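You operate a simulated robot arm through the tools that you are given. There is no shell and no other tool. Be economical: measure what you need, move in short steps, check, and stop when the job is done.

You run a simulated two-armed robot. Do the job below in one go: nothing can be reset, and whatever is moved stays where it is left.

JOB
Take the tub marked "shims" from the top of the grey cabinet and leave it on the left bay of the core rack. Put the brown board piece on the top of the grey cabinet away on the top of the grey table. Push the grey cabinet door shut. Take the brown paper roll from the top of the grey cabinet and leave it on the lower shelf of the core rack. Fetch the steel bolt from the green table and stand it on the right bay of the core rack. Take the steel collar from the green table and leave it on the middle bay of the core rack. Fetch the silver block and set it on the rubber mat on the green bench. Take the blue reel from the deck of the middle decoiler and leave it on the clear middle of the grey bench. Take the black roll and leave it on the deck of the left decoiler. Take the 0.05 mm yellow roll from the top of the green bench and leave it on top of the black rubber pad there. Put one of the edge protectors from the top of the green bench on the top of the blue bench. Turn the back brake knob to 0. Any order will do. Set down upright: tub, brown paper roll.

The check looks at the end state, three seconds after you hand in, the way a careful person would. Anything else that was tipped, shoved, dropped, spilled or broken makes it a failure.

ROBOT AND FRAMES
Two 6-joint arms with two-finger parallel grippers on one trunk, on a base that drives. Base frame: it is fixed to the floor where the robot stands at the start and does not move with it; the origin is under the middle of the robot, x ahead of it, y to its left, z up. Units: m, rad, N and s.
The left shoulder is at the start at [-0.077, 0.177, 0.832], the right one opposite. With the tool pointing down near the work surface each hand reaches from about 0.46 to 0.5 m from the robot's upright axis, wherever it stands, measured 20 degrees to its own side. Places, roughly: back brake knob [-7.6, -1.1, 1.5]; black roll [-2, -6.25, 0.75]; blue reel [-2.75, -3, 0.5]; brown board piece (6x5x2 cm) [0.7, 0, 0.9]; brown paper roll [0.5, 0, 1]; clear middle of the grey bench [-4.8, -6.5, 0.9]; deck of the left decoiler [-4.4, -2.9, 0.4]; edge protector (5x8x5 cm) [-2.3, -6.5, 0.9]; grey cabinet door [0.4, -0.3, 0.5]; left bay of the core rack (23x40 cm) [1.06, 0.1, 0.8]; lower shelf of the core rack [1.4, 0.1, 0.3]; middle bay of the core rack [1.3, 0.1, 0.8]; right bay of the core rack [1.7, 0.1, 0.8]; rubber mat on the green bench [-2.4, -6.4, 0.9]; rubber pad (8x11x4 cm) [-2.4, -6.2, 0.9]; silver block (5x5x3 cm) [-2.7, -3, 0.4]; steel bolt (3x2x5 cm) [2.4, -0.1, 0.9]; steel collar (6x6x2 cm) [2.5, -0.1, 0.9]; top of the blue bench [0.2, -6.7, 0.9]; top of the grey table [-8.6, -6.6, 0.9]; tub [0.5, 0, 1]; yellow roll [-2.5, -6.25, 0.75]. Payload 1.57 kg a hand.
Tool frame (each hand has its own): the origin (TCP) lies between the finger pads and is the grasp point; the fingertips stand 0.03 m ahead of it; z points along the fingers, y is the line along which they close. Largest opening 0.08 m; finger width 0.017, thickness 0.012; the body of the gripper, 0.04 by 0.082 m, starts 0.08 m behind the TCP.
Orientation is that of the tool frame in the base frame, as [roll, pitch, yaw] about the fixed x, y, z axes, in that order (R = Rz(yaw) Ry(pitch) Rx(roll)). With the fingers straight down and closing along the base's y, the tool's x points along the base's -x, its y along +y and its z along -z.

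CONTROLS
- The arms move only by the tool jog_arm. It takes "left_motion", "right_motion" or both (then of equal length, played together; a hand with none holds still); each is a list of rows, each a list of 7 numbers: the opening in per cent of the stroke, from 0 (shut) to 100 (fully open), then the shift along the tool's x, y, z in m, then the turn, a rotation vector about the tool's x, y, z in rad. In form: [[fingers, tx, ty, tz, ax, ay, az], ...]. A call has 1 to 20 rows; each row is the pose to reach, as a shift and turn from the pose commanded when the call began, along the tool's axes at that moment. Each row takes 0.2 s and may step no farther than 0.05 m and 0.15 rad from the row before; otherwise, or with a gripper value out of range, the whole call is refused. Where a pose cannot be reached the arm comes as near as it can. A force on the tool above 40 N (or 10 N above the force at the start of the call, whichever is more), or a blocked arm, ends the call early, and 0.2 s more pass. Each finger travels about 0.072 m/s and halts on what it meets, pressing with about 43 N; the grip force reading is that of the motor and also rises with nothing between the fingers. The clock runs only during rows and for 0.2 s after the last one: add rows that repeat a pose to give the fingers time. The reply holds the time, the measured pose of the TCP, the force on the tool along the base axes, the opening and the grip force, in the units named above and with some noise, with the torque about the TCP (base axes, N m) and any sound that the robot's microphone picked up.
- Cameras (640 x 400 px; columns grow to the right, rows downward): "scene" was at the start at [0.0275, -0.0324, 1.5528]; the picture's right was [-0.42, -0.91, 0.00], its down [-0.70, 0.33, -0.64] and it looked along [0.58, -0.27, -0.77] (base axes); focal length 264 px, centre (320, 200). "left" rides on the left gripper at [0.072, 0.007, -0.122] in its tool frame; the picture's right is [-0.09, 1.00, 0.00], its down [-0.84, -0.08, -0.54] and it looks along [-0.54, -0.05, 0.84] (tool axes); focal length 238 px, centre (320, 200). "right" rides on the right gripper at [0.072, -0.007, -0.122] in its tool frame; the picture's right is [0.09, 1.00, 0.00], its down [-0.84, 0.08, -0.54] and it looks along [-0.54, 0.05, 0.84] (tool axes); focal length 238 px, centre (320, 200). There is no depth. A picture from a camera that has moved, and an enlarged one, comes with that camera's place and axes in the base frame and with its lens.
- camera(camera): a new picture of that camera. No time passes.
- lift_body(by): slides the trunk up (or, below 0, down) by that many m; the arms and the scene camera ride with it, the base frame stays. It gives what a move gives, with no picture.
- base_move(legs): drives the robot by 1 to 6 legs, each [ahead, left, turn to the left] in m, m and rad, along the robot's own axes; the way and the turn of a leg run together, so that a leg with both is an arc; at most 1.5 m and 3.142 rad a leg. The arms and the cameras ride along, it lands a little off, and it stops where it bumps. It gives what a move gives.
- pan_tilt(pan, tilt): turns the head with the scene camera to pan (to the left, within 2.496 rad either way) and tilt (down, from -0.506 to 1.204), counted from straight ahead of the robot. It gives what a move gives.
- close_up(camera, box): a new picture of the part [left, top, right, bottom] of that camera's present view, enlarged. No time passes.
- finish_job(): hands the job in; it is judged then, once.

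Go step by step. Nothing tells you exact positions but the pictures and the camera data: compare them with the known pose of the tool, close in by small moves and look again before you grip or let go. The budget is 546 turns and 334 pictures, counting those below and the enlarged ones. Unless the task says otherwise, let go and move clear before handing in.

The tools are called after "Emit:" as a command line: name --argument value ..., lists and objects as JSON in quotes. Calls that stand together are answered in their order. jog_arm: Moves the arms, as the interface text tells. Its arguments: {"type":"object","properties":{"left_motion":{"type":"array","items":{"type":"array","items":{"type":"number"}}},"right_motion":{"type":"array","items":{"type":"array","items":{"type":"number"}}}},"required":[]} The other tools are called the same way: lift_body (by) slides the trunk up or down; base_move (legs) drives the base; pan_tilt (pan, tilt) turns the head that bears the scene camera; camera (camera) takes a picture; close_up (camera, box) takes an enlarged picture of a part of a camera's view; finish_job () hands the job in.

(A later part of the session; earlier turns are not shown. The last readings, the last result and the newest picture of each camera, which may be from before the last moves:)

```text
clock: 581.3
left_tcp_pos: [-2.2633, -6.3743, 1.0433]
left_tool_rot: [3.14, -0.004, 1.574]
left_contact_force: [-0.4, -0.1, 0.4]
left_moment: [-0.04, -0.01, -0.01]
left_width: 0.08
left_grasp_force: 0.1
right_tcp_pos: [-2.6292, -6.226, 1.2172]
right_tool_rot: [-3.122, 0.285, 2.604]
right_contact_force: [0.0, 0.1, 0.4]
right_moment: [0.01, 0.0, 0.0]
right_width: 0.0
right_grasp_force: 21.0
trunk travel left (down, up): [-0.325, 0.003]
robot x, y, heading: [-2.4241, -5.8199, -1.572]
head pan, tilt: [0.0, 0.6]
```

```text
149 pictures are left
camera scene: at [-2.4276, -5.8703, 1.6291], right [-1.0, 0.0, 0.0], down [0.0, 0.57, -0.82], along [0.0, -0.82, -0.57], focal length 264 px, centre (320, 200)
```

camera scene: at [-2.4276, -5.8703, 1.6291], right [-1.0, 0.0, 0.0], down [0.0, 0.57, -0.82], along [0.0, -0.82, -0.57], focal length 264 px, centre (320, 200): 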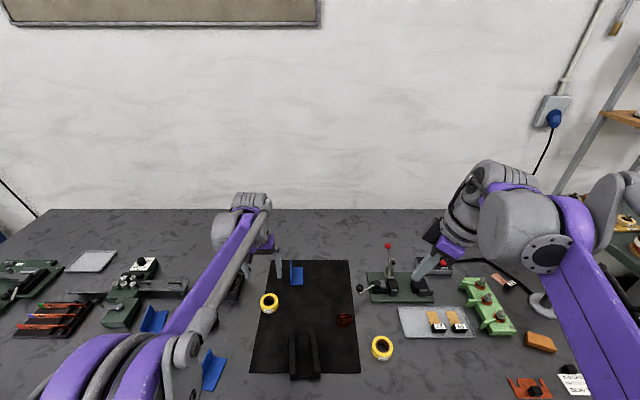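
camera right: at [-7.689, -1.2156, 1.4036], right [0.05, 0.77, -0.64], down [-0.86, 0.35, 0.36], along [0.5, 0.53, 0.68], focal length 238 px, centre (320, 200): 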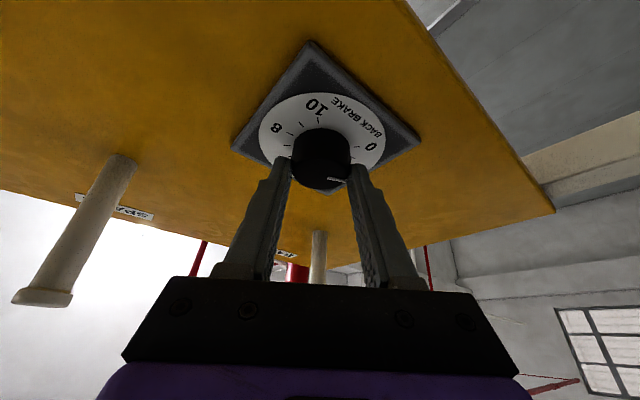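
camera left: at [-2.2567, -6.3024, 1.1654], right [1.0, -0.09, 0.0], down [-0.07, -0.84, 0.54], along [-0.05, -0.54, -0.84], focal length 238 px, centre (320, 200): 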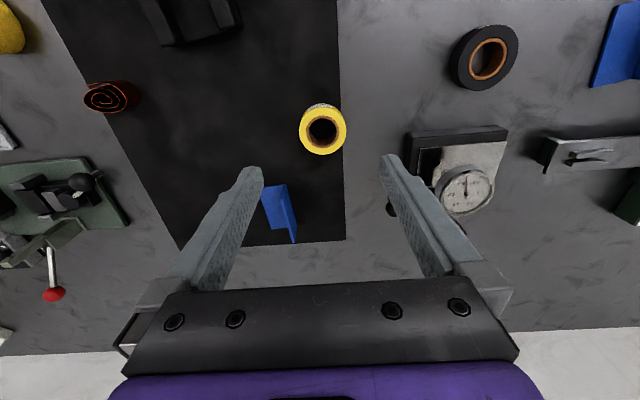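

Emit:
jog_arm --left_motion '[[100, -0.009, 0, 0.03, 0, 0, 0], [100, -0.009, 0, 0.07, 0, 0, 0], [100, -0.009, 0, 0.11, 0, 0, 0]]'

Emit:
camera --camera "left"

```text
clock: 582.1
left_tcp_pos: [-2.2639, -6.3829, 0.9334]
left_tool_rot: [3.141, -0.006, 1.576]
left_contact_force: [-0.4, 0.2, 0.1]
left_moment: [-0.03, 0.03, 0.01]
left_width: 0.0801
left_grasp_force: 0.0
right_tcp_pos: [-2.6319, -6.2262, 1.2184]
right_tool_rot: [-3.123, 0.282, 2.605]
right_contact_force: [0.7, 0.0, 1.3]
right_moment: [-0.01, 0.04, 0.02]
right_width: 0.0
right_grasp_force: 21.2
trunk travel left (down, up): [-0.325, 0.003]
robot x, y, heading: [-2.4262, -5.827, -1.567]
head pan, tilt: [0.0, 0.6]
```

```text
148 pictures are left
camera left: at [-2.2575, -6.3111, 1.0558], right [1.0, -0.09, 0.0], down [-0.07, -0.84, 0.54], along [-0.05, -0.54, -0.84], focal length 238 px, centre (320, 200)
```

left: 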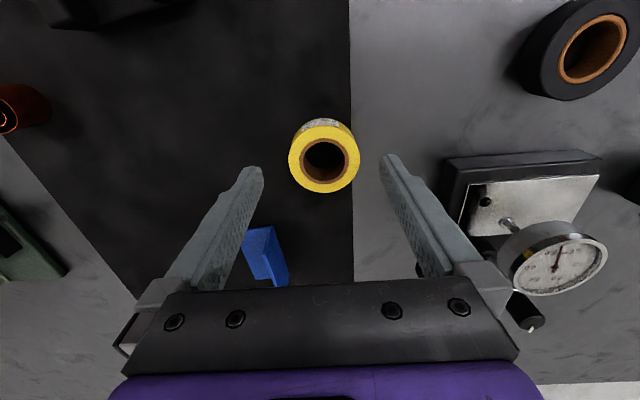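

Emit:
jog_arm --left_motion '[[100, 0, -0.001, 0.015, 0, 0, 0], [100, 0, -0.001, 0.025, 0, 0, 0], [100, 0, -0.001, 0.031, 0, 0, 0], [100, 0, -0.001, 0.035, 0, 0, 0], [100, 0, -0.001, 0.039, 0, 0, 0]]'

Emit:
camera --camera "left"

```text
clock: 583.3
left_tcp_pos: [-2.264, -6.3804, 0.8951]
left_tool_rot: [3.14, -0.008, 1.572]
left_contact_force: [-0.1, 0.7, 0.0]
left_moment: [-0.02, -0.01, -0.03]
left_width: 0.0802
left_grasp_force: 0.0
right_tcp_pos: [-2.6295, -6.227, 1.2172]
right_tool_rot: [-3.122, 0.282, 2.608]
right_contact_force: [-1.1, 1.1, 0.1]
right_moment: [0.03, 0.0, -0.02]
right_width: 0.0
right_grasp_force: 21.7
trunk travel left (down, up): [-0.325, 0.003]
robot x, y, heading: [-2.4256, -5.8257, -1.567]
head pan, tilt: [0.0, 0.6]
```

```text
147 pictures are left
camera left: at [-2.258, -6.3098, 1.0172], right [1.0, -0.09, 0.0], down [-0.07, -0.84, 0.54], along [-0.05, -0.54, -0.84], focal length 238 px, centre (320, 200)
```

left: 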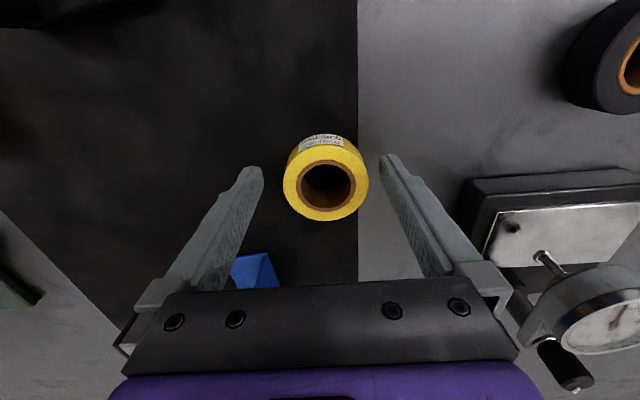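

Emit:
jog_arm --left_motion '[[85, 0, 0, 0, 0, 0, 0], [70, 0, 0, 0, 0, 0, 0], [55, 0, 0, 0, 0, 0, 0], [50, 0, 0, 0, 0, 0, 0], [50, 0, 0, 0, 0, 0, 0]]'

Emit:
jog_arm --left_motion '[[48, 0, 0, -0.03, 0, 0, 0], [48, 0, 0, -0.07, 0, 0, 0], [48, 0, 0, -0.11, 0, 0, 0], [48, 0, 0, -0.15, 0, 0, 0]]'

Emit:
camera --camera "left"

Emit:
close_up --camera "scene" --box '[240, 230, 380, 390]'

```text
clock: 584.5
left_tcp_pos: [-2.2648, -6.3813, 0.8958]
left_tool_rot: [3.139, -0.003, 1.574]
left_contact_force: [0.7, 0.0, 0.6]
left_moment: [-0.03, 0.0, 0.0]
left_width: 0.0561
left_grasp_force: 42.6
right_tcp_pos: [-2.6292, -6.2242, 1.2174]
right_tool_rot: [-3.122, 0.283, 2.605]
right_contact_force: [0.2, 0.4, 1.0]
right_moment: [0.02, -0.01, -0.01]
right_width: 0.0
right_grasp_force: 20.7
trunk travel left (down, up): [-0.325, 0.003]
robot x, y, heading: [-2.4294, -5.8235, -1.569]
head pan, tilt: [0.0, 0.6]
```

```text
clock: 585.5
left_tcp_pos: [-2.265, -6.3818, 1.046]
left_tool_rot: [3.14, -0.002, 1.576]
left_contact_force: [-0.7, 0.3, -0.9]
left_moment: [-0.01, -0.01, -0.02]
left_width: 0.0565
left_grasp_force: 42.7
right_tcp_pos: [-2.6302, -6.2254, 1.2172]
right_tool_rot: [-3.122, 0.282, 2.605]
right_contact_force: [0.6, 0.4, 0.0]
right_moment: [0.0, 0.0, -0.03]
right_width: 0.0002
right_grasp_force: 21.6
trunk travel left (down, up): [-0.325, 0.003]
robot x, y, heading: [-2.4249, -5.8218, -1.573]
head pan, tilt: [0.0, 0.6]
```

```text
146 pictures are left
camera left: at [-2.2584, -6.3101, 1.1678], right [1.0, -0.09, 0.0], down [-0.08, -0.84, 0.54], along [-0.05, -0.54, -0.84], focal length 238 px, centre (320, 200)
```

left: 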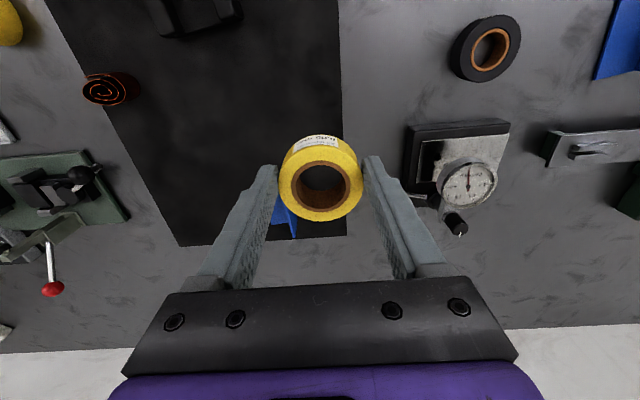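

```text
2.50 times, centred on (310, 310) of scene
camera zoom: at [-2.4277, -5.8694, 1.6292], right [-1.0, 0.0, 0.0], down [0.0, 0.56, -0.83], along [0.0, -0.83, -0.56], focal length 660 px, centre (345, -75)
```

zoom: 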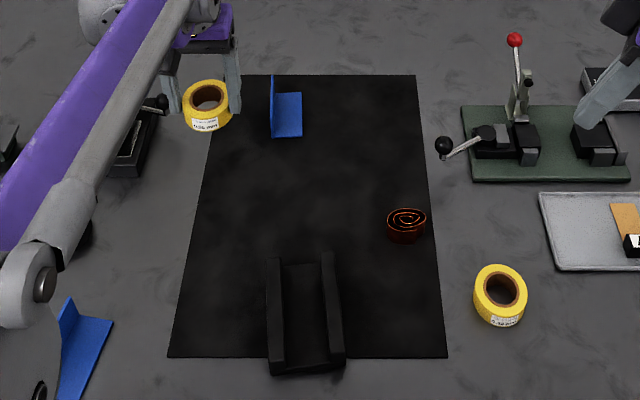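

Emit:
jog_arm --left_motion '[[48, 0.035, -0.027, 0, 0, 0, 0], [48, 0.07, -0.054, 0, 0, 0, 0], [48, 0.105, -0.08, 0, 0, 0, 0], [48, 0.14, -0.106, 0, 0, 0, 0], [48, 0.155, -0.119, 0, 0, 0, 0]]'

Emit:
camera --camera "left"

Emit:
close_up --camera "scene" --box '[240, 270, 400, 400]'

```text
clock: 586.7
left_tcp_pos: [-2.3856, -6.2266, 1.046]
left_tool_rot: [3.138, -0.004, 1.575]
left_contact_force: [0.2, 0.6, -0.9]
left_moment: [0.03, 0.02, 0.02]
left_width: 0.0563
left_grasp_force: 43.0
right_tcp_pos: [-2.6303, -6.2264, 1.2179]
right_tool_rot: [-3.123, 0.282, 2.605]
right_contact_force: [-0.2, -1.3, -0.6]
right_moment: [0.04, 0.01, 0.01]
right_width: 0.0002
right_grasp_force: 21.8
trunk travel left (down, up): [-0.325, 0.003]
robot x, y, heading: [-2.4278, -5.8226, -1.574]
head pan, tilt: [0.0, 0.6]
```

```text
144 pictures are left
camera left: at [-2.3782, -6.1547, 1.168], right [1.0, -0.09, 0.0], down [-0.07, -0.84, 0.54], along [-0.05, -0.54, -0.84], focal length 238 px, centre (320, 200)
```

left: 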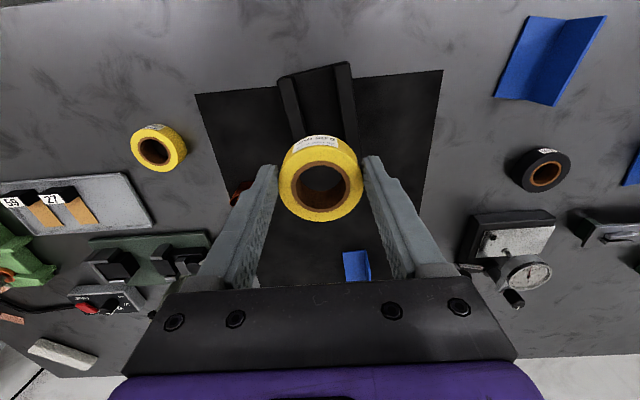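

```text
3.08 times, centred on (320, 335) of scene
camera zoom: at [-2.4276, -5.8699, 1.6292], right [-1.0, 0.0, 0.0], down [0.0, 0.56, -0.83], along [0.0, -0.83, -0.56], focal length 812 px, centre (320, -215)
```

zoom: 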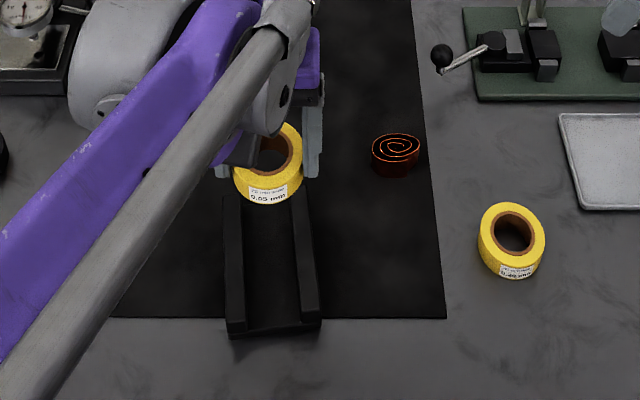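

Emit:
jog_arm --left_motion '[[48, 0, 0.003, 0.04, 0, 0, 0], [48, 0, 0.003, 0.08, 0, 0, 0], [48, 0, 0.003, 0.1, 0, 0, 0]]'

Emit:
camera --camera "left"

Emit:
close_up --camera "scene" --box '[260, 300, 360, 390]'

```text
clock: 587.5
left_tcp_pos: [-2.3816, -6.2261, 0.9462]
left_tool_rot: [3.14, -0.005, 1.573]
left_contact_force: [0.0, 0.7, 0.1]
left_moment: [0.01, -0.03, 0.01]
left_width: 0.0564
left_grasp_force: 43.0
right_tcp_pos: [-2.6303, -6.226, 1.2174]
right_tool_rot: [-3.122, 0.281, 2.604]
right_contact_force: [-0.2, -0.1, -0.9]
right_moment: [0.0, 0.01, 0.0]
right_width: 0.0
right_grasp_force: 21.4
trunk travel left (down, up): [-0.325, 0.003]
robot x, y, heading: [-2.4242, -5.824, -1.564]
head pan, tilt: [0.0, 0.6]
```

```text
142 pictures are left
camera left: at [-2.3742, -6.155, 1.0678], right [1.0, -0.09, 0.0], down [-0.07, -0.84, 0.54], along [-0.05, -0.54, -0.84], focal length 238 px, centre (320, 200)
```

left: 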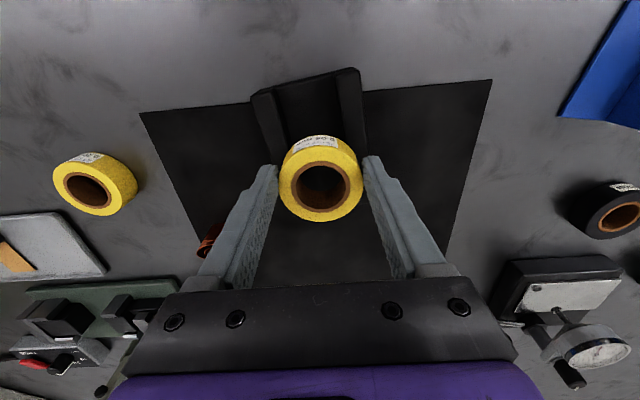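

```text
4.44 times, centred on (310, 345) of scene
camera zoom: at [-2.4276, -5.87, 1.6292], right [-1.0, 0.0, 0.0], down [0.0, 0.57, -0.82], along [0.0, -0.82, -0.57], focal length 1173 px, centre (364, -444)
```

zoom: 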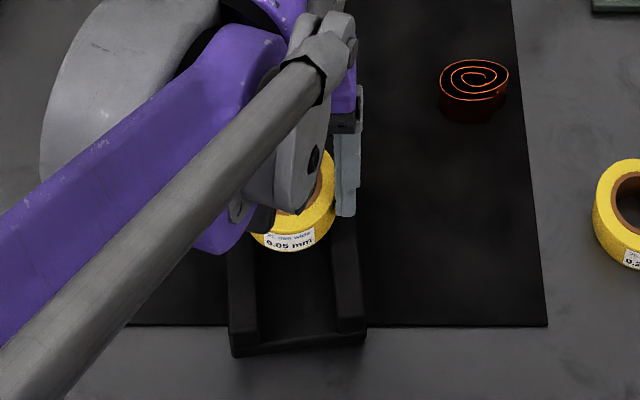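

Emit:
jog_arm --left_motion '[[48, 0, 0.002, 0.004, 0, 0, 0], [48, 0, 0.002, 0.008, 0, 0, 0], [48, 0, 0.002, 0.011, 0, 0, 0], [48, 0, 0.002, 0.014, 0, 0, 0], [48, 0, 0.002, 0.017, 0, 0, 0], [48, 0, 0.002, 0.02, 0, 0, 0]]'

Emit:
camera --camera "left"

```text
clock: 589.0
left_tcp_pos: [-2.3795, -6.228, 0.9289]
left_tool_rot: [3.141, -0.001, 1.576]
left_contact_force: [0.4, 1.0, 34.5]
left_moment: [-0.04, -0.02, -0.09]
left_width: 0.0563
left_grasp_force: 42.6
right_tcp_pos: [-2.6311, -6.2231, 1.218]
right_tool_rot: [-3.121, 0.285, 2.605]
right_contact_force: [0.8, -0.7, 0.0]
right_moment: [0.0, 0.0, 0.0]
right_width: 0.0
right_grasp_force: 21.2
trunk travel left (down, up): [-0.325, 0.003]
robot x, y, heading: [-2.4245, -5.8263, -1.57]
head pan, tilt: [0.0, 0.6]
stopped in row 6 (left hand): the force on the tool passed its limit at 42 N (the readings are from after the stop); the commanded pose is now the measured one
```

```text
140 pictures are left
camera left: at [-2.3726, -6.1546, 1.051], right [1.0, -0.09, 0.0], down [-0.08, -0.84, 0.54], along [-0.05, -0.54, -0.84], focal length 238 px, centre (320, 200)
```

left: 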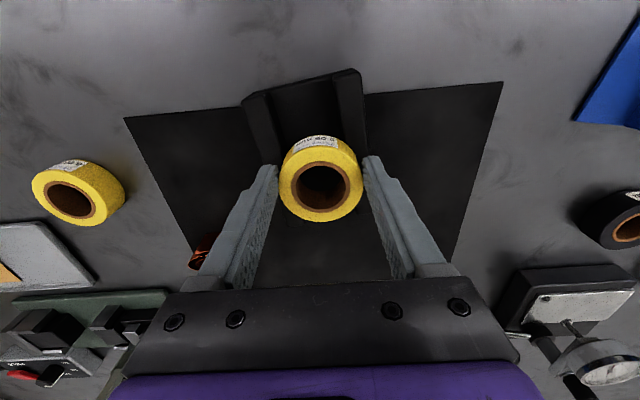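

Emit:
jog_arm --left_motion '[[48, 0, 0, -0.002, 0, 0, 0], [65, 0, 0, -0.002, 0, 0, 0], [80, 0, 0, -0.002, 0, 0, 0], [95, 0, 0, -0.002, 0, 0, 0], [100, 0, 0, -0.01, 0, 0, 0], [100, 0, 0, -0.05, 0, 0, 0], [100, 0, 0, -0.09, 0, 0, 0], [100, 0, 0, -0.13, 0, 0, 0]]'

Emit:
camera --camera "left"

Emit:
close_up --camera "scene" --box '[260, 300, 360, 390]'

```text
clock: 590.8
left_tcp_pos: [-2.3805, -6.2291, 1.057]
left_tool_rot: [3.14, -0.003, 1.574]
left_contact_force: [-1.6, -0.5, 0.7]
left_moment: [0.03, 0.0, 0.0]
left_width: 0.0796
left_grasp_force: 0.0
right_tcp_pos: [-2.6312, -6.2253, 1.2164]
right_tool_rot: [-3.122, 0.283, 2.606]
right_contact_force: [0.0, -0.8, 0.6]
right_moment: [0.02, 0.0, 0.03]
right_width: 0.0001
right_grasp_force: 21.1
trunk travel left (down, up): [-0.325, 0.003]
robot x, y, heading: [-2.4262, -5.8261, -1.571]
head pan, tilt: [0.0, 0.6]
```

```text
139 pictures are left
camera left: at [-2.3734, -6.1565, 1.1794], right [1.0, -0.09, 0.0], down [-0.08, -0.84, 0.54], along [-0.05, -0.54, -0.84], focal length 238 px, centre (320, 200)
```

left: 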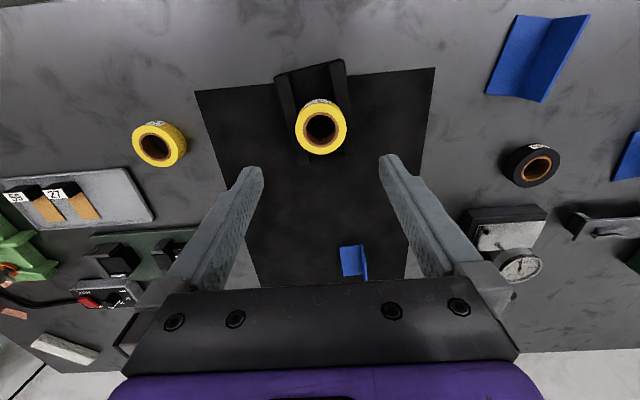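

```text
4.44 times, centred on (310, 345) of scene
camera zoom: at [-2.4276, -5.8695, 1.6292], right [-1.0, 0.0, 0.0], down [0.0, 0.56, -0.83], along [0.0, -0.83, -0.56], focal length 1173 px, centre (364, -444)
```

zoom: 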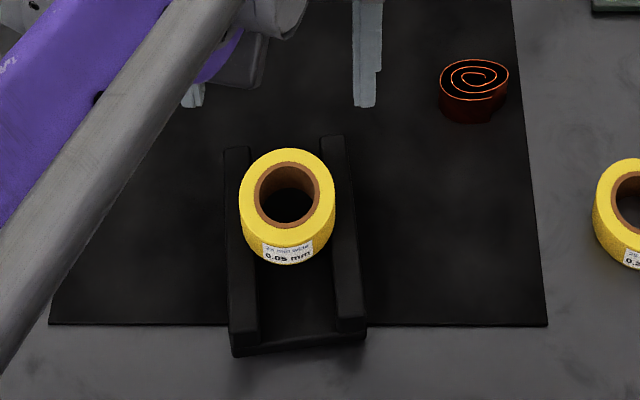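

The 0.05 mm roll sits level on the pad's ridges. Next the front edge protector, about (-2.13, -6.2).

Emit:
jog_arm --left_motion '[[100, 0, 0.02, -0.045, 0, 0, 0], [100, 0, 0.06, -0.07, 0, 0, 0], [80, 0, 0.1, -0.09, 0, 0, 0]]'

Emit:
base_move --legs '[[-0.06, 0.15, 0]]'

Emit:
camera --camera "left"

Emit:
camera --camera "scene"

```text
clock: 591.6
left_tcp_pos: [-2.2786, -6.2275, 1.148]
left_tool_rot: [3.14, -0.004, 1.574]
left_contact_force: [0.2, 0.0, -0.5]
left_moment: [0.01, 0.0, -0.04]
left_width: 0.0642
left_grasp_force: 0.0
right_tcp_pos: [-2.6294, -6.2257, 1.2175]
right_tool_rot: [-3.121, 0.282, 2.605]
right_contact_force: [-0.5, 0.2, -0.1]
right_moment: [0.01, 0.01, 0.01]
right_width: 0.0001
right_grasp_force: 21.5
trunk travel left (down, up): [-0.325, 0.003]
robot x, y, heading: [-2.4261, -5.8277, -1.565]
head pan, tilt: [0.0, 0.6]
```

```text
clock: 593.5
left_tcp_pos: [-2.1321, -6.1688, 1.1468]
left_tool_rot: [3.14, -0.004, 1.574]
left_contact_force: [-0.3, 1.1, -0.6]
left_moment: [-0.01, -0.01, -0.01]
left_width: 0.0641
left_grasp_force: 0.0
right_tcp_pos: [-2.4819, -6.1643, 1.2169]
right_tool_rot: [-3.121, 0.283, 2.606]
right_contact_force: [-0.1, -0.7, -0.3]
right_moment: [-0.03, 0.02, -0.03]
right_width: 0.0
right_grasp_force: 21.6
trunk travel left (down, up): [-0.325, 0.003]
robot x, y, heading: [-2.2781, -5.763, -1.569]
head pan, tilt: [0.0, 0.6]
```

```text
137 pictures are left
camera left: at [-2.125, -6.0963, 1.269], right [1.0, -0.09, 0.0], down [-0.08, -0.84, 0.54], along [-0.05, -0.54, -0.84], focal length 238 px, centre (320, 200)
```

left: 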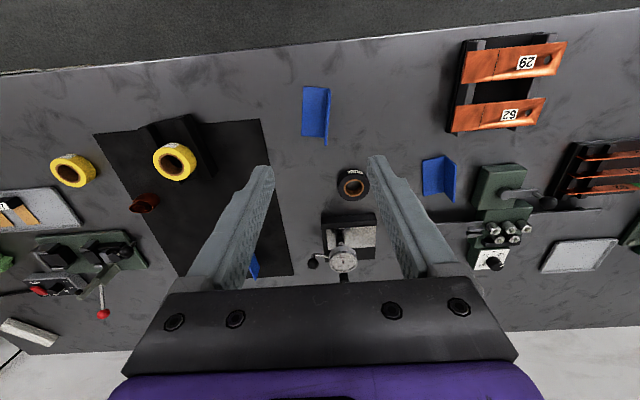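

```text
136 pictures are left
camera scene: at [-2.28, -5.8096, 1.6292], right [-1.0, 0.0, 0.0], down [0.0, 0.57, -0.82], along [0.0, -0.82, -0.57], focal length 264 px, centre (320, 200)
```

scene: 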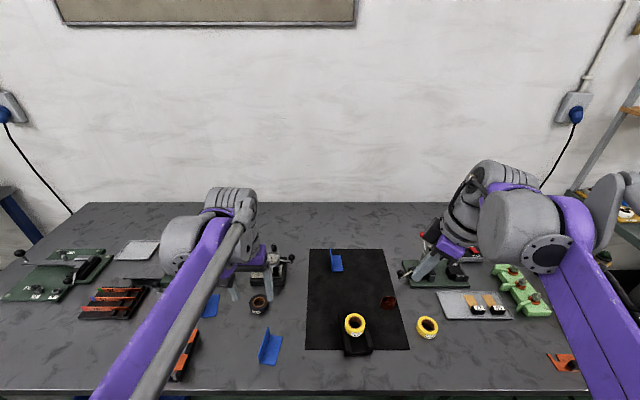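

Emit:
close_up --camera "left" --box '[270, 70, 370, 160]'

Emit:
close_up --camera "scene" --box '[230, 310, 310, 380]'

```text
4.44 times, centred on (320, 115) of left
camera zoom: at [-2.125, -6.0963, 1.269], right [1.0, -0.09, 0.0], down [-0.08, -0.84, 0.54], along [-0.05, -0.54, -0.84], focal length 1059 px, centre (320, 578)
```

zoom: 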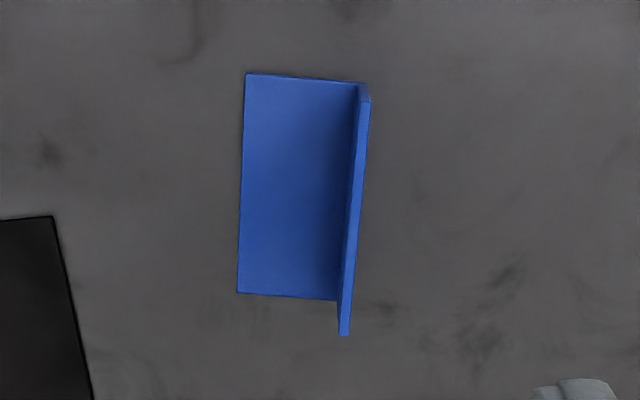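

```text
5.71 times, centred on (270, 345) of scene
camera zoom: at [-2.28, -5.8096, 1.6292], right [-1.0, 0.0, 0.0], down [0.0, 0.57, -0.82], along [0.0, -0.82, -0.57], focal length 1508 px, centre (606, -629)
```

zoom: 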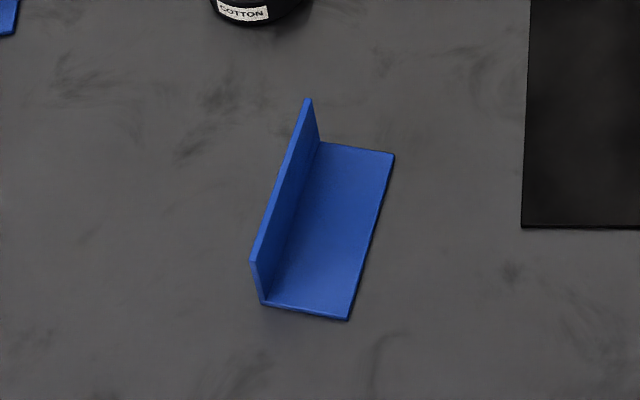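

Emit:
jog_arm --left_motion '[[60, -0.01, 0.005, 0.04, 0, 0, 0.08], [60, -0.017, 0.009, 0.08, 0, 0, 0.164], [60, -0.017, 0.009, 0.12, 0, 0, 0.164], [60, -0.017, 0.009, 0.16, 0, 0, 0.164], [60, -0.017, 0.009, 0.19, 0, 0, 0.164]]'

Emit:
camera --camera "left"

```text
clock: 594.7
left_tcp_pos: [-2.1228, -6.1842, 0.9552]
left_tool_rot: [3.14, -0.003, 1.408]
left_contact_force: [0.3, 0.0, 0.6]
left_moment: [-0.01, 0.0, -0.01]
left_width: 0.0481
left_grasp_force: 0.0
right_tcp_pos: [-2.4826, -6.1651, 1.2181]
right_tool_rot: [-3.121, 0.282, 2.606]
right_contact_force: [-0.5, -1.5, 0.7]
right_moment: [0.0, 0.01, -0.03]
right_width: 0.0001
right_grasp_force: 21.4
trunk travel left (down, up): [-0.325, 0.003]
robot x, y, heading: [-2.279, -5.7655, -1.573]
head pan, tilt: [0.0, 0.6]
```

```text
133 pictures are left
camera left: at [-2.1045, -6.1143, 1.078], right [0.97, -0.25, 0.0], down [-0.21, -0.82, 0.54], along [-0.13, -0.52, -0.84], focal length 238 px, centre (320, 200)
```

left: 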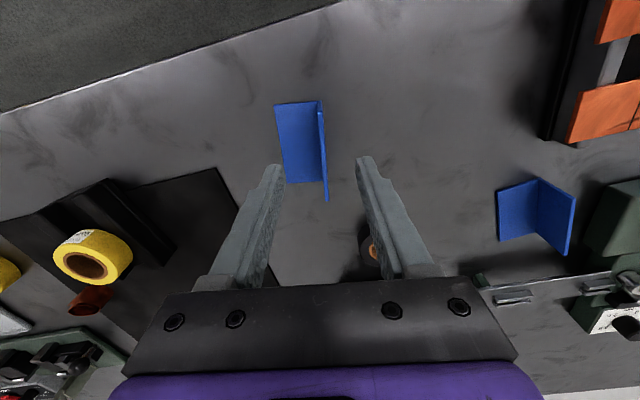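

Emit:
jog_arm --left_motion '[[60, 0, 0.004, 0.02, 0, 0, 0], [60, 0, 0.004, 0.04, 0, 0, 0], [60, 0, 0.004, 0.052, 0, 0, 0]]'

Emit:
camera --camera "left"

Emit:
close_up --camera "scene" --box '[200, 260, 320, 380]'

```text
clock: 595.5
left_tcp_pos: [-2.1202, -6.1837, 0.9039]
left_tool_rot: [3.139, -0.004, 1.409]
left_contact_force: [0.5, -0.2, 0.1]
left_moment: [0.04, -0.01, 0.01]
left_width: 0.0476
left_grasp_force: 0.1
right_tcp_pos: [-2.4835, -6.1659, 1.2167]
right_tool_rot: [-3.124, 0.283, 2.606]
right_contact_force: [-0.7, 0.5, 0.1]
right_moment: [0.01, 0.0, 0.04]
right_width: 0.0
right_grasp_force: 21.7
trunk travel left (down, up): [-0.325, 0.003]
robot x, y, heading: [-2.2738, -5.7671, -1.567]
head pan, tilt: [0.0, 0.6]
```

```text
132 pictures are left
camera left: at [-2.1006, -6.1146, 1.0269], right [0.97, -0.25, 0.0], down [-0.21, -0.82, 0.54], along [-0.13, -0.52, -0.84], focal length 238 px, centre (320, 200)
```

left: 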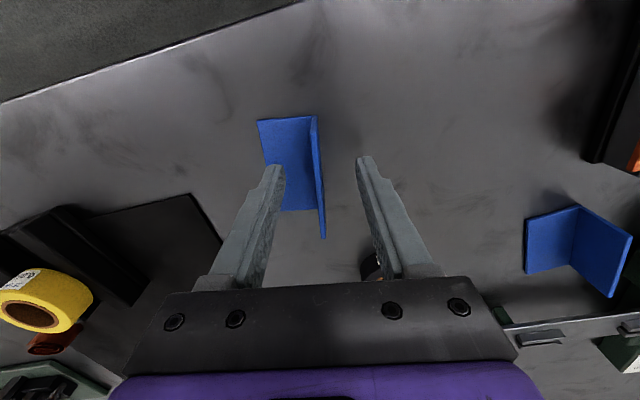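

```text
3.33 times, centred on (260, 320) of scene
camera zoom: at [-2.2798, -5.8095, 1.6292], right [-1.0, 0.0, 0.0], down [0.0, 0.56, -0.83], along [0.0, -0.83, -0.56], focal length 880 px, centre (520, -200)
```

zoom: 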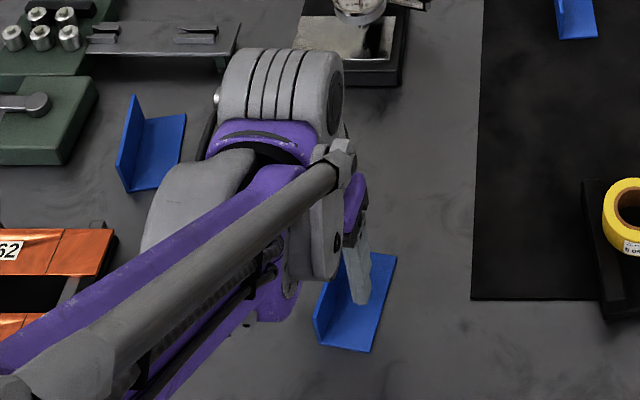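

Emit:
jog_arm --left_motion '[[45, 0, 0, 0, 0, 0, 0], [30, 0, 0, 0, 0, 0, 0], [15, 0, 0, 0, 0, 0, 0], [0, 0, 0, 0, 0, 0, 0], [0, 0, 0, 0, 0, 0, 0]]'

Emit:
camera --camera "left"

```text
clock: 596.7
left_tcp_pos: [-2.1199, -6.1841, 0.9047]
left_tool_rot: [3.14, -0.003, 1.409]
left_contact_force: [0.6, -1.1, -0.6]
left_moment: [0.02, 0.03, -0.02]
left_width: 0.0029
left_grasp_force: 24.4
right_tcp_pos: [-2.4831, -6.1651, 1.217]
right_tool_rot: [-3.122, 0.283, 2.606]
right_contact_force: [-0.1, 0.4, 0.1]
right_moment: [-0.03, 0.02, 0.01]
right_width: 0.0002
right_grasp_force: 20.9
trunk travel left (down, up): [-0.325, 0.003]
robot x, y, heading: [-2.2766, -5.7665, -1.571]
head pan, tilt: [0.0, 0.6]
```

```text
130 pictures are left
camera left: at [-2.1006, -6.1146, 1.0272], right [0.97, -0.25, 0.0], down [-0.21, -0.82, 0.54], along [-0.13, -0.52, -0.84], focal length 238 px, centre (320, 200)
```

left: 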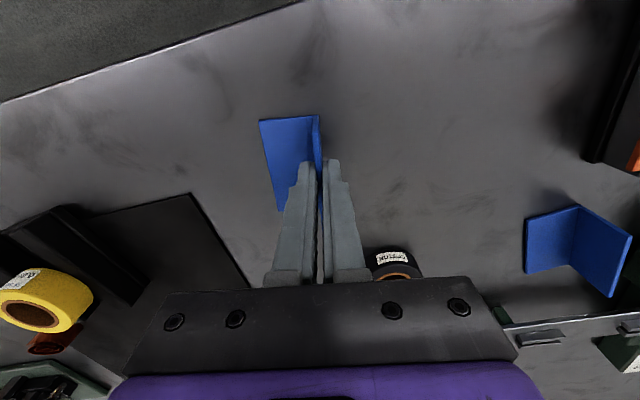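

Emit:
jog_arm --left_motion '[[0, 0, 0, -0.03, 0, 0, 0], [0, 0, 0, -0.075, 0, 0, 0], [0, 0, 0, -0.12, 0, 0, 0], [0, 0, 0, -0.165, 0, 0, 0], [0, 0, 0, -0.21, 0, 0, 0], [0, 0, 0, -0.25, 0, 0, 0], [0, 0.04, 0, -0.265, 0, 0, 0], [0, 0.08, 0, -0.265, 0, 0, 0]]'

Emit:
base_move --legs '[[-0.75, 0, 0], [0, 1.5, 0], [0, 0.75, 0]]'

Emit:
camera --camera "scene"

Emit:
camera --camera "left"

```text
clock: 598.5
left_tcp_pos: [-2.108, -6.1047, 1.171]
left_tool_rot: [3.139, -0.004, 1.406]
left_contact_force: [0.2, 0.3, -0.6]
left_moment: [0.01, -0.01, 0.02]
left_width: 0.0028
left_grasp_force: 23.8
right_tcp_pos: [-2.4825, -6.1636, 1.2176]
right_tool_rot: [-3.122, 0.282, 2.607]
right_contact_force: [0.5, -0.3, -1.2]
right_moment: [0.01, -0.03, 0.03]
right_width: 0.0
right_grasp_force: 21.4
trunk travel left (down, up): [-0.325, 0.003]
robot x, y, heading: [-2.2782, -5.7662, -1.573]
head pan, tilt: [0.0, 0.6]
```

```text
clock: 622.1
left_tcp_pos: [0.1395, -5.3826, 1.171]
left_tool_rot: [-3.141, -0.005, 1.392]
left_contact_force: [-0.6, -0.2, -0.1]
left_moment: [0.0, 0.0, -0.02]
left_width: 0.0029
left_grasp_force: 24.4
right_tcp_pos: [-0.2389, -5.4347, 1.2182]
right_tool_rot: [-3.123, 0.284, 2.588]
right_contact_force: [-0.1, -0.4, -0.9]
right_moment: [-0.01, -0.02, 0.01]
right_width: 0.0002
right_grasp_force: 22.0
trunk travel left (down, up): [-0.325, 0.003]
robot x, y, heading: [-0.0312, -5.0388, -1.594]
head pan, tilt: [0.0, 0.6]
```

```text
129 pictures are left
camera scene: at [-0.0299, -5.083, 1.6292], right [-1.0, 0.02, 0.0], down [0.01, 0.56, -0.83], along [-0.01, -0.82, -0.56], focal length 264 px, centre (320, 200)
```

scene: 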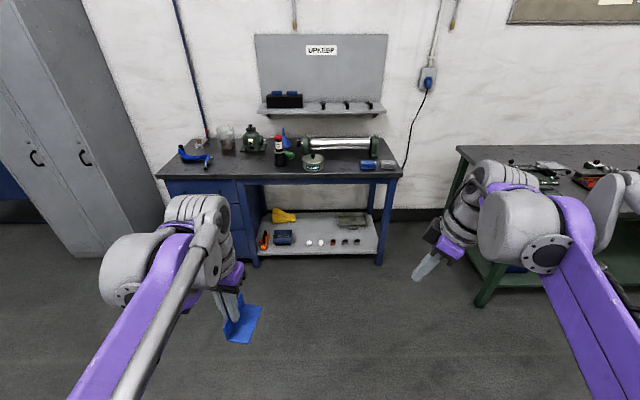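

```text
128 pictures are left
camera left: at [0.1583, -5.3133, 1.2935], right [0.96, -0.27, 0.0], down [-0.23, -0.81, 0.54], along [-0.14, -0.52, -0.84], focal length 238 px, centre (320, 200)
```

left: 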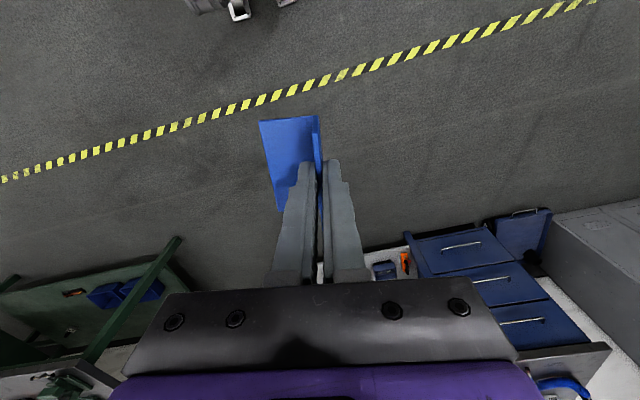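

Emit:
base_move --legs '[[0.95, 0.3, 0.022]]'

Emit:
camera --camera "scene"

```text
clock: 627.2
left_tcp_pos: [0.4394, -6.3309, 1.1725]
left_tool_rot: [3.139, -0.004, 1.411]
left_contact_force: [0.7, 0.6, -0.7]
left_moment: [0.0, 0.03, -0.02]
left_width: 0.003
left_grasp_force: 24.1
right_tcp_pos: [0.0625, -6.3906, 1.2176]
right_tool_rot: [-3.123, 0.282, 2.608]
right_contact_force: [-0.9, 0.1, -0.5]
right_moment: [0.02, 0.02, 0.01]
right_width: 0.0001
right_grasp_force: 21.4
trunk travel left (down, up): [-0.325, 0.003]
robot x, y, heading: [0.2671, -5.9864, -1.566]
head pan, tilt: [0.0, 0.6]
```

```text
127 pictures are left
camera scene: at [0.2648, -6.0349, 1.6291], right [-1.0, 0.0, 0.0], down [0.0, 0.56, -0.83], along [0.0, -0.83, -0.56], focal length 264 px, centre (320, 200)
```

scene: 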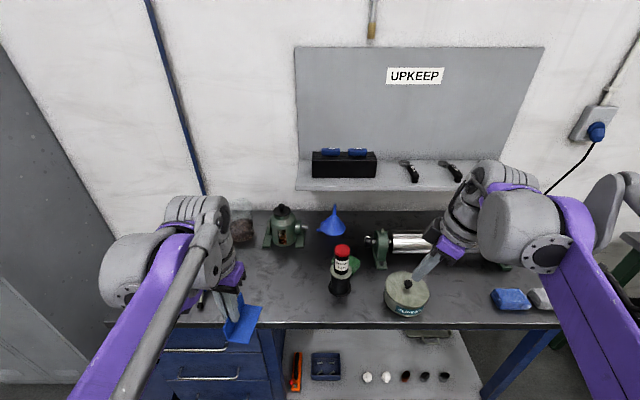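

Emit:
base_move --legs '[[0.11, 0.0, 0.0]]'

Emit:
jog_arm --left_motion '[[0, -0.035, 0, 0.03, 0, 0, 0], [0, -0.07, 0.001, 0.06, 0, 0, 0], [0, -0.105, 0.002, 0.09, 0, 0, 0], [0, -0.141, 0.0026, 0.12, 0, 0, 0], [0, -0.141, 0.0026, 0.16, 0, 0, 0], [0, -0.141, 0.0026, 0.2, 0, 0, 0]]'

Emit:
camera --camera "left"

Emit:
camera --camera "scene"

```text
clock: 628.4
left_tcp_pos: [0.4395, -6.4386, 1.1719]
left_tool_rot: [3.14, -0.004, 1.412]
left_contact_force: [0.2, -0.2, -0.4]
left_moment: [0.0, 0.0, 0.0]
left_width: 0.0031
left_grasp_force: 24.9
right_tcp_pos: [0.0623, -6.4986, 1.2167]
right_tool_rot: [-3.123, 0.284, 2.608]
right_contact_force: [-0.8, -0.6, 0.4]
right_moment: [-0.01, -0.02, -0.01]
right_width: 0.0
right_grasp_force: 21.5
trunk travel left (down, up): [-0.325, 0.003]
robot x, y, heading: [0.2661, -6.0983, -1.566]
head pan, tilt: [0.0, 0.6]
```

```text
clock: 629.8
left_tcp_pos: [0.4195, -6.5799, 0.9697]
left_tool_rot: [3.14, -0.004, 1.413]
left_contact_force: [-0.5, 0.6, -0.5]
left_moment: [0.0, -0.01, -0.01]
left_width: 0.0026
left_grasp_force: 23.6
right_tcp_pos: [0.0631, -6.5011, 1.216]
right_tool_rot: [-3.122, 0.283, 2.607]
right_contact_force: [-0.3, -0.4, -0.3]
right_moment: [0.0, 0.04, 0.0]
right_width: 0.0
right_grasp_force: 20.5
trunk travel left (down, up): [-0.325, 0.003]
robot x, y, heading: [0.2667, -6.099, -1.569]
head pan, tilt: [0.0, 0.6]
```

```text
126 pictures are left
camera left: at [0.4386, -6.5094, 1.0917], right [0.97, -0.25, 0.0], down [-0.21, -0.82, 0.54], along [-0.13, -0.52, -0.84], focal length 238 px, centre (320, 200)
```

left: 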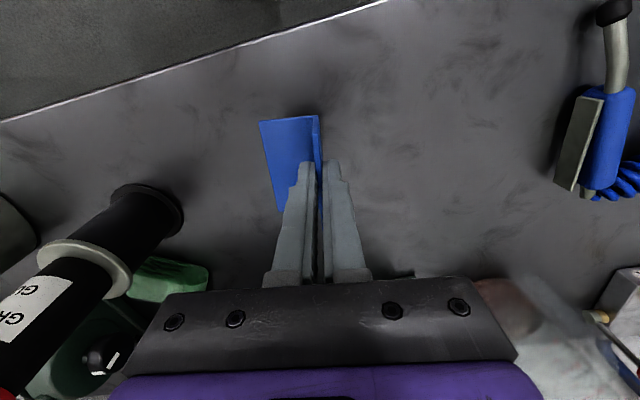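

```text
125 pictures are left
camera scene: at [0.2653, -6.1444, 1.6291], right [-1.0, 0.0, 0.0], down [0.0, 0.57, -0.82], along [0.0, -0.82, -0.57], focal length 264 px, centre (320, 200)
```

scene: 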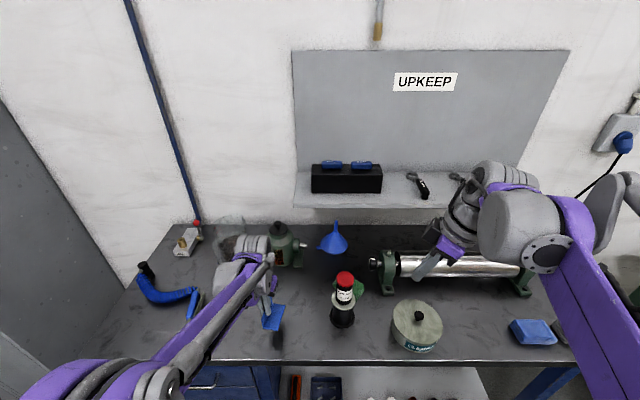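

Emit:
jog_arm --left_motion '[[0, 0, 0, 0.03, 0, 0, 0], [0, 0, 0, 0.045, 0, 0, 0], [0, 0, 0, 0.05, 0, 0, 0], [0, 0, 0, 0.055, 0, 0, 0], [0, 0, 0, 0.06, 0, 0, 0], [0, 0, 0, 0.065, 0, 0, 0], [0, 0, 0, 0.07, 0, 0, 0], [0, 0, 0, 0.075, 0, 0, 0]]'

Emit:
close_up --camera "scene" --box '[220, 270, 320, 370]'

```text
clock: 631.6
left_tcp_pos: [0.4194, -6.578, 0.896]
left_tool_rot: [3.14, -0.003, 1.413]
left_contact_force: [0.9, 0.9, 23.8]
left_moment: [-0.06, 0.21, -0.01]
left_width: 0.0033
left_grasp_force: 24.5
right_tcp_pos: [0.0632, -6.4988, 1.2176]
right_tool_rot: [-3.122, 0.283, 2.608]
right_contact_force: [0.6, 0.5, 0.3]
right_moment: [-0.04, 0.03, 0.01]
right_width: 0.0
right_grasp_force: 21.2
trunk travel left (down, up): [-0.325, 0.003]
robot x, y, heading: [0.2626, -6.0974, -1.569]
head pan, tilt: [0.0, 0.6]
```

```text
4.00 times, centred on (270, 320) of scene
camera zoom: at [0.2647, -6.1418, 1.6292], right [-1.0, 0.0, 0.0], down [0.0, 0.56, -0.83], along [0.0, -0.83, -0.56], focal length 1056 px, centre (520, -280)
```

zoom: 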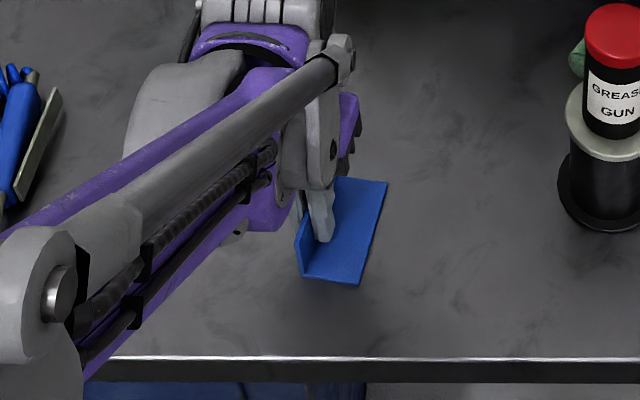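

Landed flat on the blue bench. I release and lift clear.

Emit:
jog_arm --left_motion '[[0, 0, 0, -0.002, 0, 0, 0], [15, 0, 0, -0.002, 0, 0, 0], [30, 0, 0, -0.002, 0, 0, 0], [50, 0, 0, -0.002, 0, 0, 0], [50, 0, 0, -0.03, 0, 0, 0], [50, 0, 0, -0.07, 0, 0, 0], [50, 0, 0, -0.115, 0, 0, 0], [50, 0, 0, -0.16, 0, 0, 0], [50, 0, 0, -0.205, 0, 0, 0], [50, 0, 0, -0.25, 0, 0, 0], [50, 0.035, 0, -0.27, 0, 0, -0.055], [50, 0.07, 0, -0.27, 0, 0, -0.11], [50, 0.11, 0, -0.27, 0, 0, -0.162]]'

Emit:
camera --camera "scene"

```text
clock: 634.4
left_tcp_pos: [0.4378, -6.4692, 1.1664]
left_tool_rot: [3.14, -0.001, 1.574]
left_contact_force: [0.8, -0.2, 0.3]
left_moment: [0.01, -0.01, 0.03]
left_width: 0.0401
left_grasp_force: 0.1
right_tcp_pos: [0.0632, -6.4987, 1.2172]
right_tool_rot: [-3.122, 0.281, 2.608]
right_contact_force: [0.4, -0.2, 0.9]
right_moment: [-0.02, 0.0, 0.02]
right_width: 0.0
right_grasp_force: 21.5
trunk travel left (down, up): [-0.325, 0.003]
robot x, y, heading: [0.266, -6.1002, -1.569]
head pan, tilt: [0.0, 0.6]
```

```text
123 pictures are left
camera scene: at [0.2653, -6.1417, 1.6292], right [-1.0, 0.0, 0.0], down [0.0, 0.56, -0.83], along [0.0, -0.83, -0.56], focal length 264 px, centre (320, 200)
```

scene: 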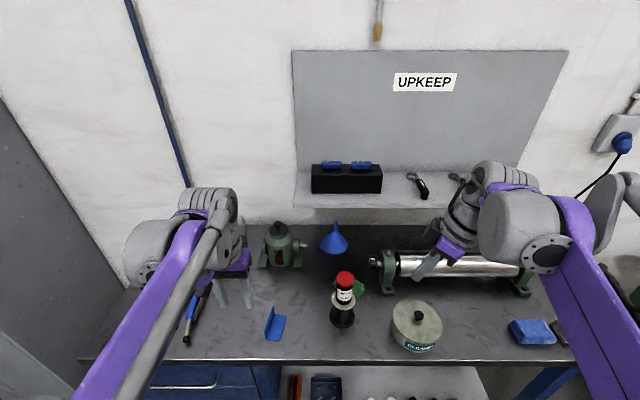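

Emit:
base_move --legs '[[-1.0, 0, 0], [0, -1.5, 0], [0, -1.0, 0], [0.65, 0, 0.0]]'

Emit:
camera --camera "left"

Emit:
camera --camera "scene"

```text
clock: 664.4
left_tcp_pos: [-2.0663, -6.1255, 1.1658]
left_tool_rot: [3.139, -0.005, 1.573]
left_contact_force: [0.3, 0.7, -0.4]
left_moment: [0.0, -0.01, -0.02]
left_width: 0.0401
left_grasp_force: 0.0
right_tcp_pos: [-2.4406, -6.1543, 1.2171]
right_tool_rot: [-3.122, 0.28, 2.608]
right_contact_force: [1.1, -0.4, 0.3]
right_moment: [-0.01, 0.02, 0.02]
right_width: 0.0
right_grasp_force: 21.3
trunk travel left (down, up): [-0.325, 0.003]
robot x, y, heading: [-2.239, -5.7516, -1.576]
head pan, tilt: [0.0, 0.6]
```

```text
122 pictures are left
camera left: at [-2.06, -6.0533, 1.2881], right [1.0, -0.09, 0.0], down [-0.08, -0.84, 0.54], along [-0.05, -0.54, -0.84], focal length 238 px, centre (320, 200)
```

left: 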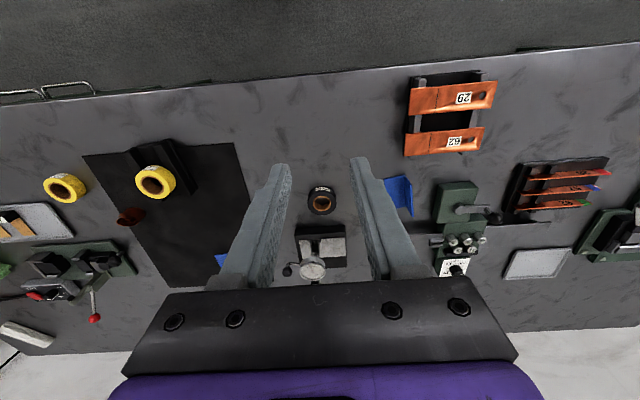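

```text
121 pictures are left
camera scene: at [-2.2383, -5.7973, 1.6291], right [-1.0, 0.0, 0.0], down [0.0, 0.56, -0.83], along [0.0, -0.83, -0.56], focal length 264 px, centre (320, 200)
```

scene: 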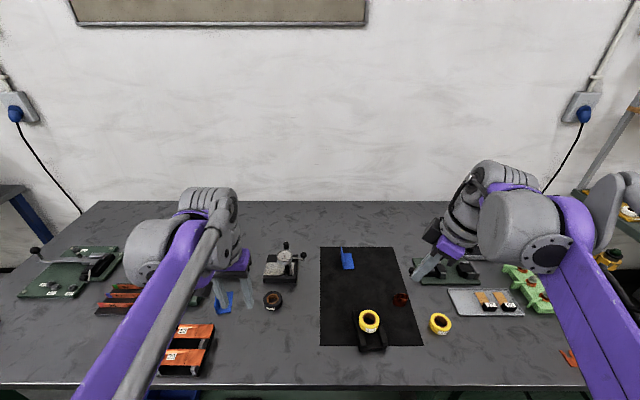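

Emit:
base_move --legs '[[0.06, 0, 0.006]]'

Emit:
jog_arm --left_motion '[[80, -0.04, -0.005, 0.02, 0, 0, 0], [100, -0.08, -0.01, 0.04, 0, 0, 0], [100, -0.12, -0.014, 0.06, 0, 0, 0], [100, -0.135, -0.016, 0.1, 0, 0, 0], [100, -0.135, -0.016, 0.14, 0, 0, 0], [100, -0.135, -0.016, 0.18, 0, 0, 0]]'

Emit:
camera --camera "left"

```text
clock: 665.4
left_tcp_pos: [-2.0642, -6.1816, 1.1653]
left_tool_rot: [3.139, -0.004, 1.579]
left_contact_force: [-0.5, 0.2, -0.9]
left_moment: [0.0, 0.02, -0.01]
left_width: 0.0402
left_grasp_force: 0.0
right_tcp_pos: [-2.4383, -6.2104, 1.2163]
right_tool_rot: [-3.122, 0.282, 2.613]
right_contact_force: [-0.1, 0.5, -0.3]
right_moment: [-0.02, -0.01, -0.01]
right_width: 0.0003
right_grasp_force: 20.8
trunk travel left (down, up): [-0.325, 0.003]
robot x, y, heading: [-2.2385, -5.8102, -1.563]
head pan, tilt: [0.0, 0.6]
```

```text
clock: 666.8
left_tcp_pos: [-2.0772, -6.3184, 0.9845]
left_tool_rot: [3.14, -0.004, 1.578]
left_contact_force: [-0.6, 0.1, 0.0]
left_moment: [0.0, 0.01, -0.02]
left_width: 0.0799
left_grasp_force: 0.1
right_tcp_pos: [-2.4384, -6.2139, 1.2173]
right_tool_rot: [-3.121, 0.282, 2.614]
right_contact_force: [-0.5, 0.2, -0.5]
right_moment: [0.01, -0.02, -0.01]
right_width: 0.0
right_grasp_force: 21.1
trunk travel left (down, up): [-0.325, 0.003]
robot x, y, heading: [-2.2408, -5.8135, -1.565]
head pan, tilt: [0.0, 0.6]
```

```text
120 pictures are left
camera left: at [-2.0713, -6.2471, 1.1067], right [1.0, -0.08, 0.0], down [-0.07, -0.84, 0.54], along [-0.04, -0.54, -0.84], focal length 238 px, centre (320, 200)
```

left: 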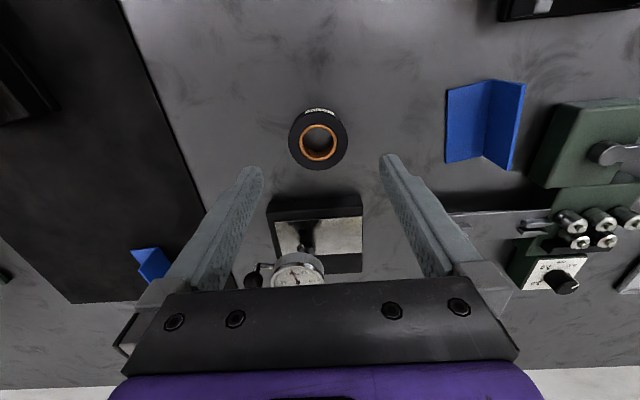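

Emit:
jog_arm --left_motion '[[100, -0.002, -0.001, 0.03, 0, 0, 0], [100, -0.002, -0.001, 0.06, 0, 0, 0], [100, -0.002, -0.001, 0.08, 0, 0, 0], [100, -0.002, -0.001, 0.088, 0, 0, 0]]'

Emit:
camera --camera "left"

```text
clock: 667.8
left_tcp_pos: [-2.079, -6.3181, 0.8978]
left_tool_rot: [3.14, -0.005, 1.58]
left_contact_force: [0.2, 0.7, -0.6]
left_moment: [0.04, -0.02, 0.0]
left_width: 0.0801
left_grasp_force: 0.1
right_tcp_pos: [-2.4381, -6.2138, 1.2179]
right_tool_rot: [-3.123, 0.284, 2.612]
right_contact_force: [0.1, 0.5, -0.5]
right_moment: [0.01, -0.01, -0.05]
right_width: 0.0
right_grasp_force: 21.5
trunk travel left (down, up): [-0.325, 0.003]
robot x, y, heading: [-2.2362, -5.8116, -1.563]
head pan, tilt: [0.0, 0.6]
```

```text
119 pictures are left
camera left: at [-2.0732, -6.2478, 1.0196], right [1.0, -0.08, 0.0], down [-0.07, -0.84, 0.54], along [-0.04, -0.54, -0.84], focal length 238 px, centre (320, 200)
```

left: 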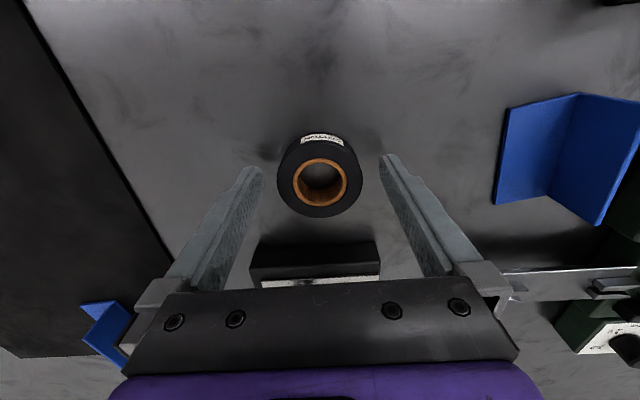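

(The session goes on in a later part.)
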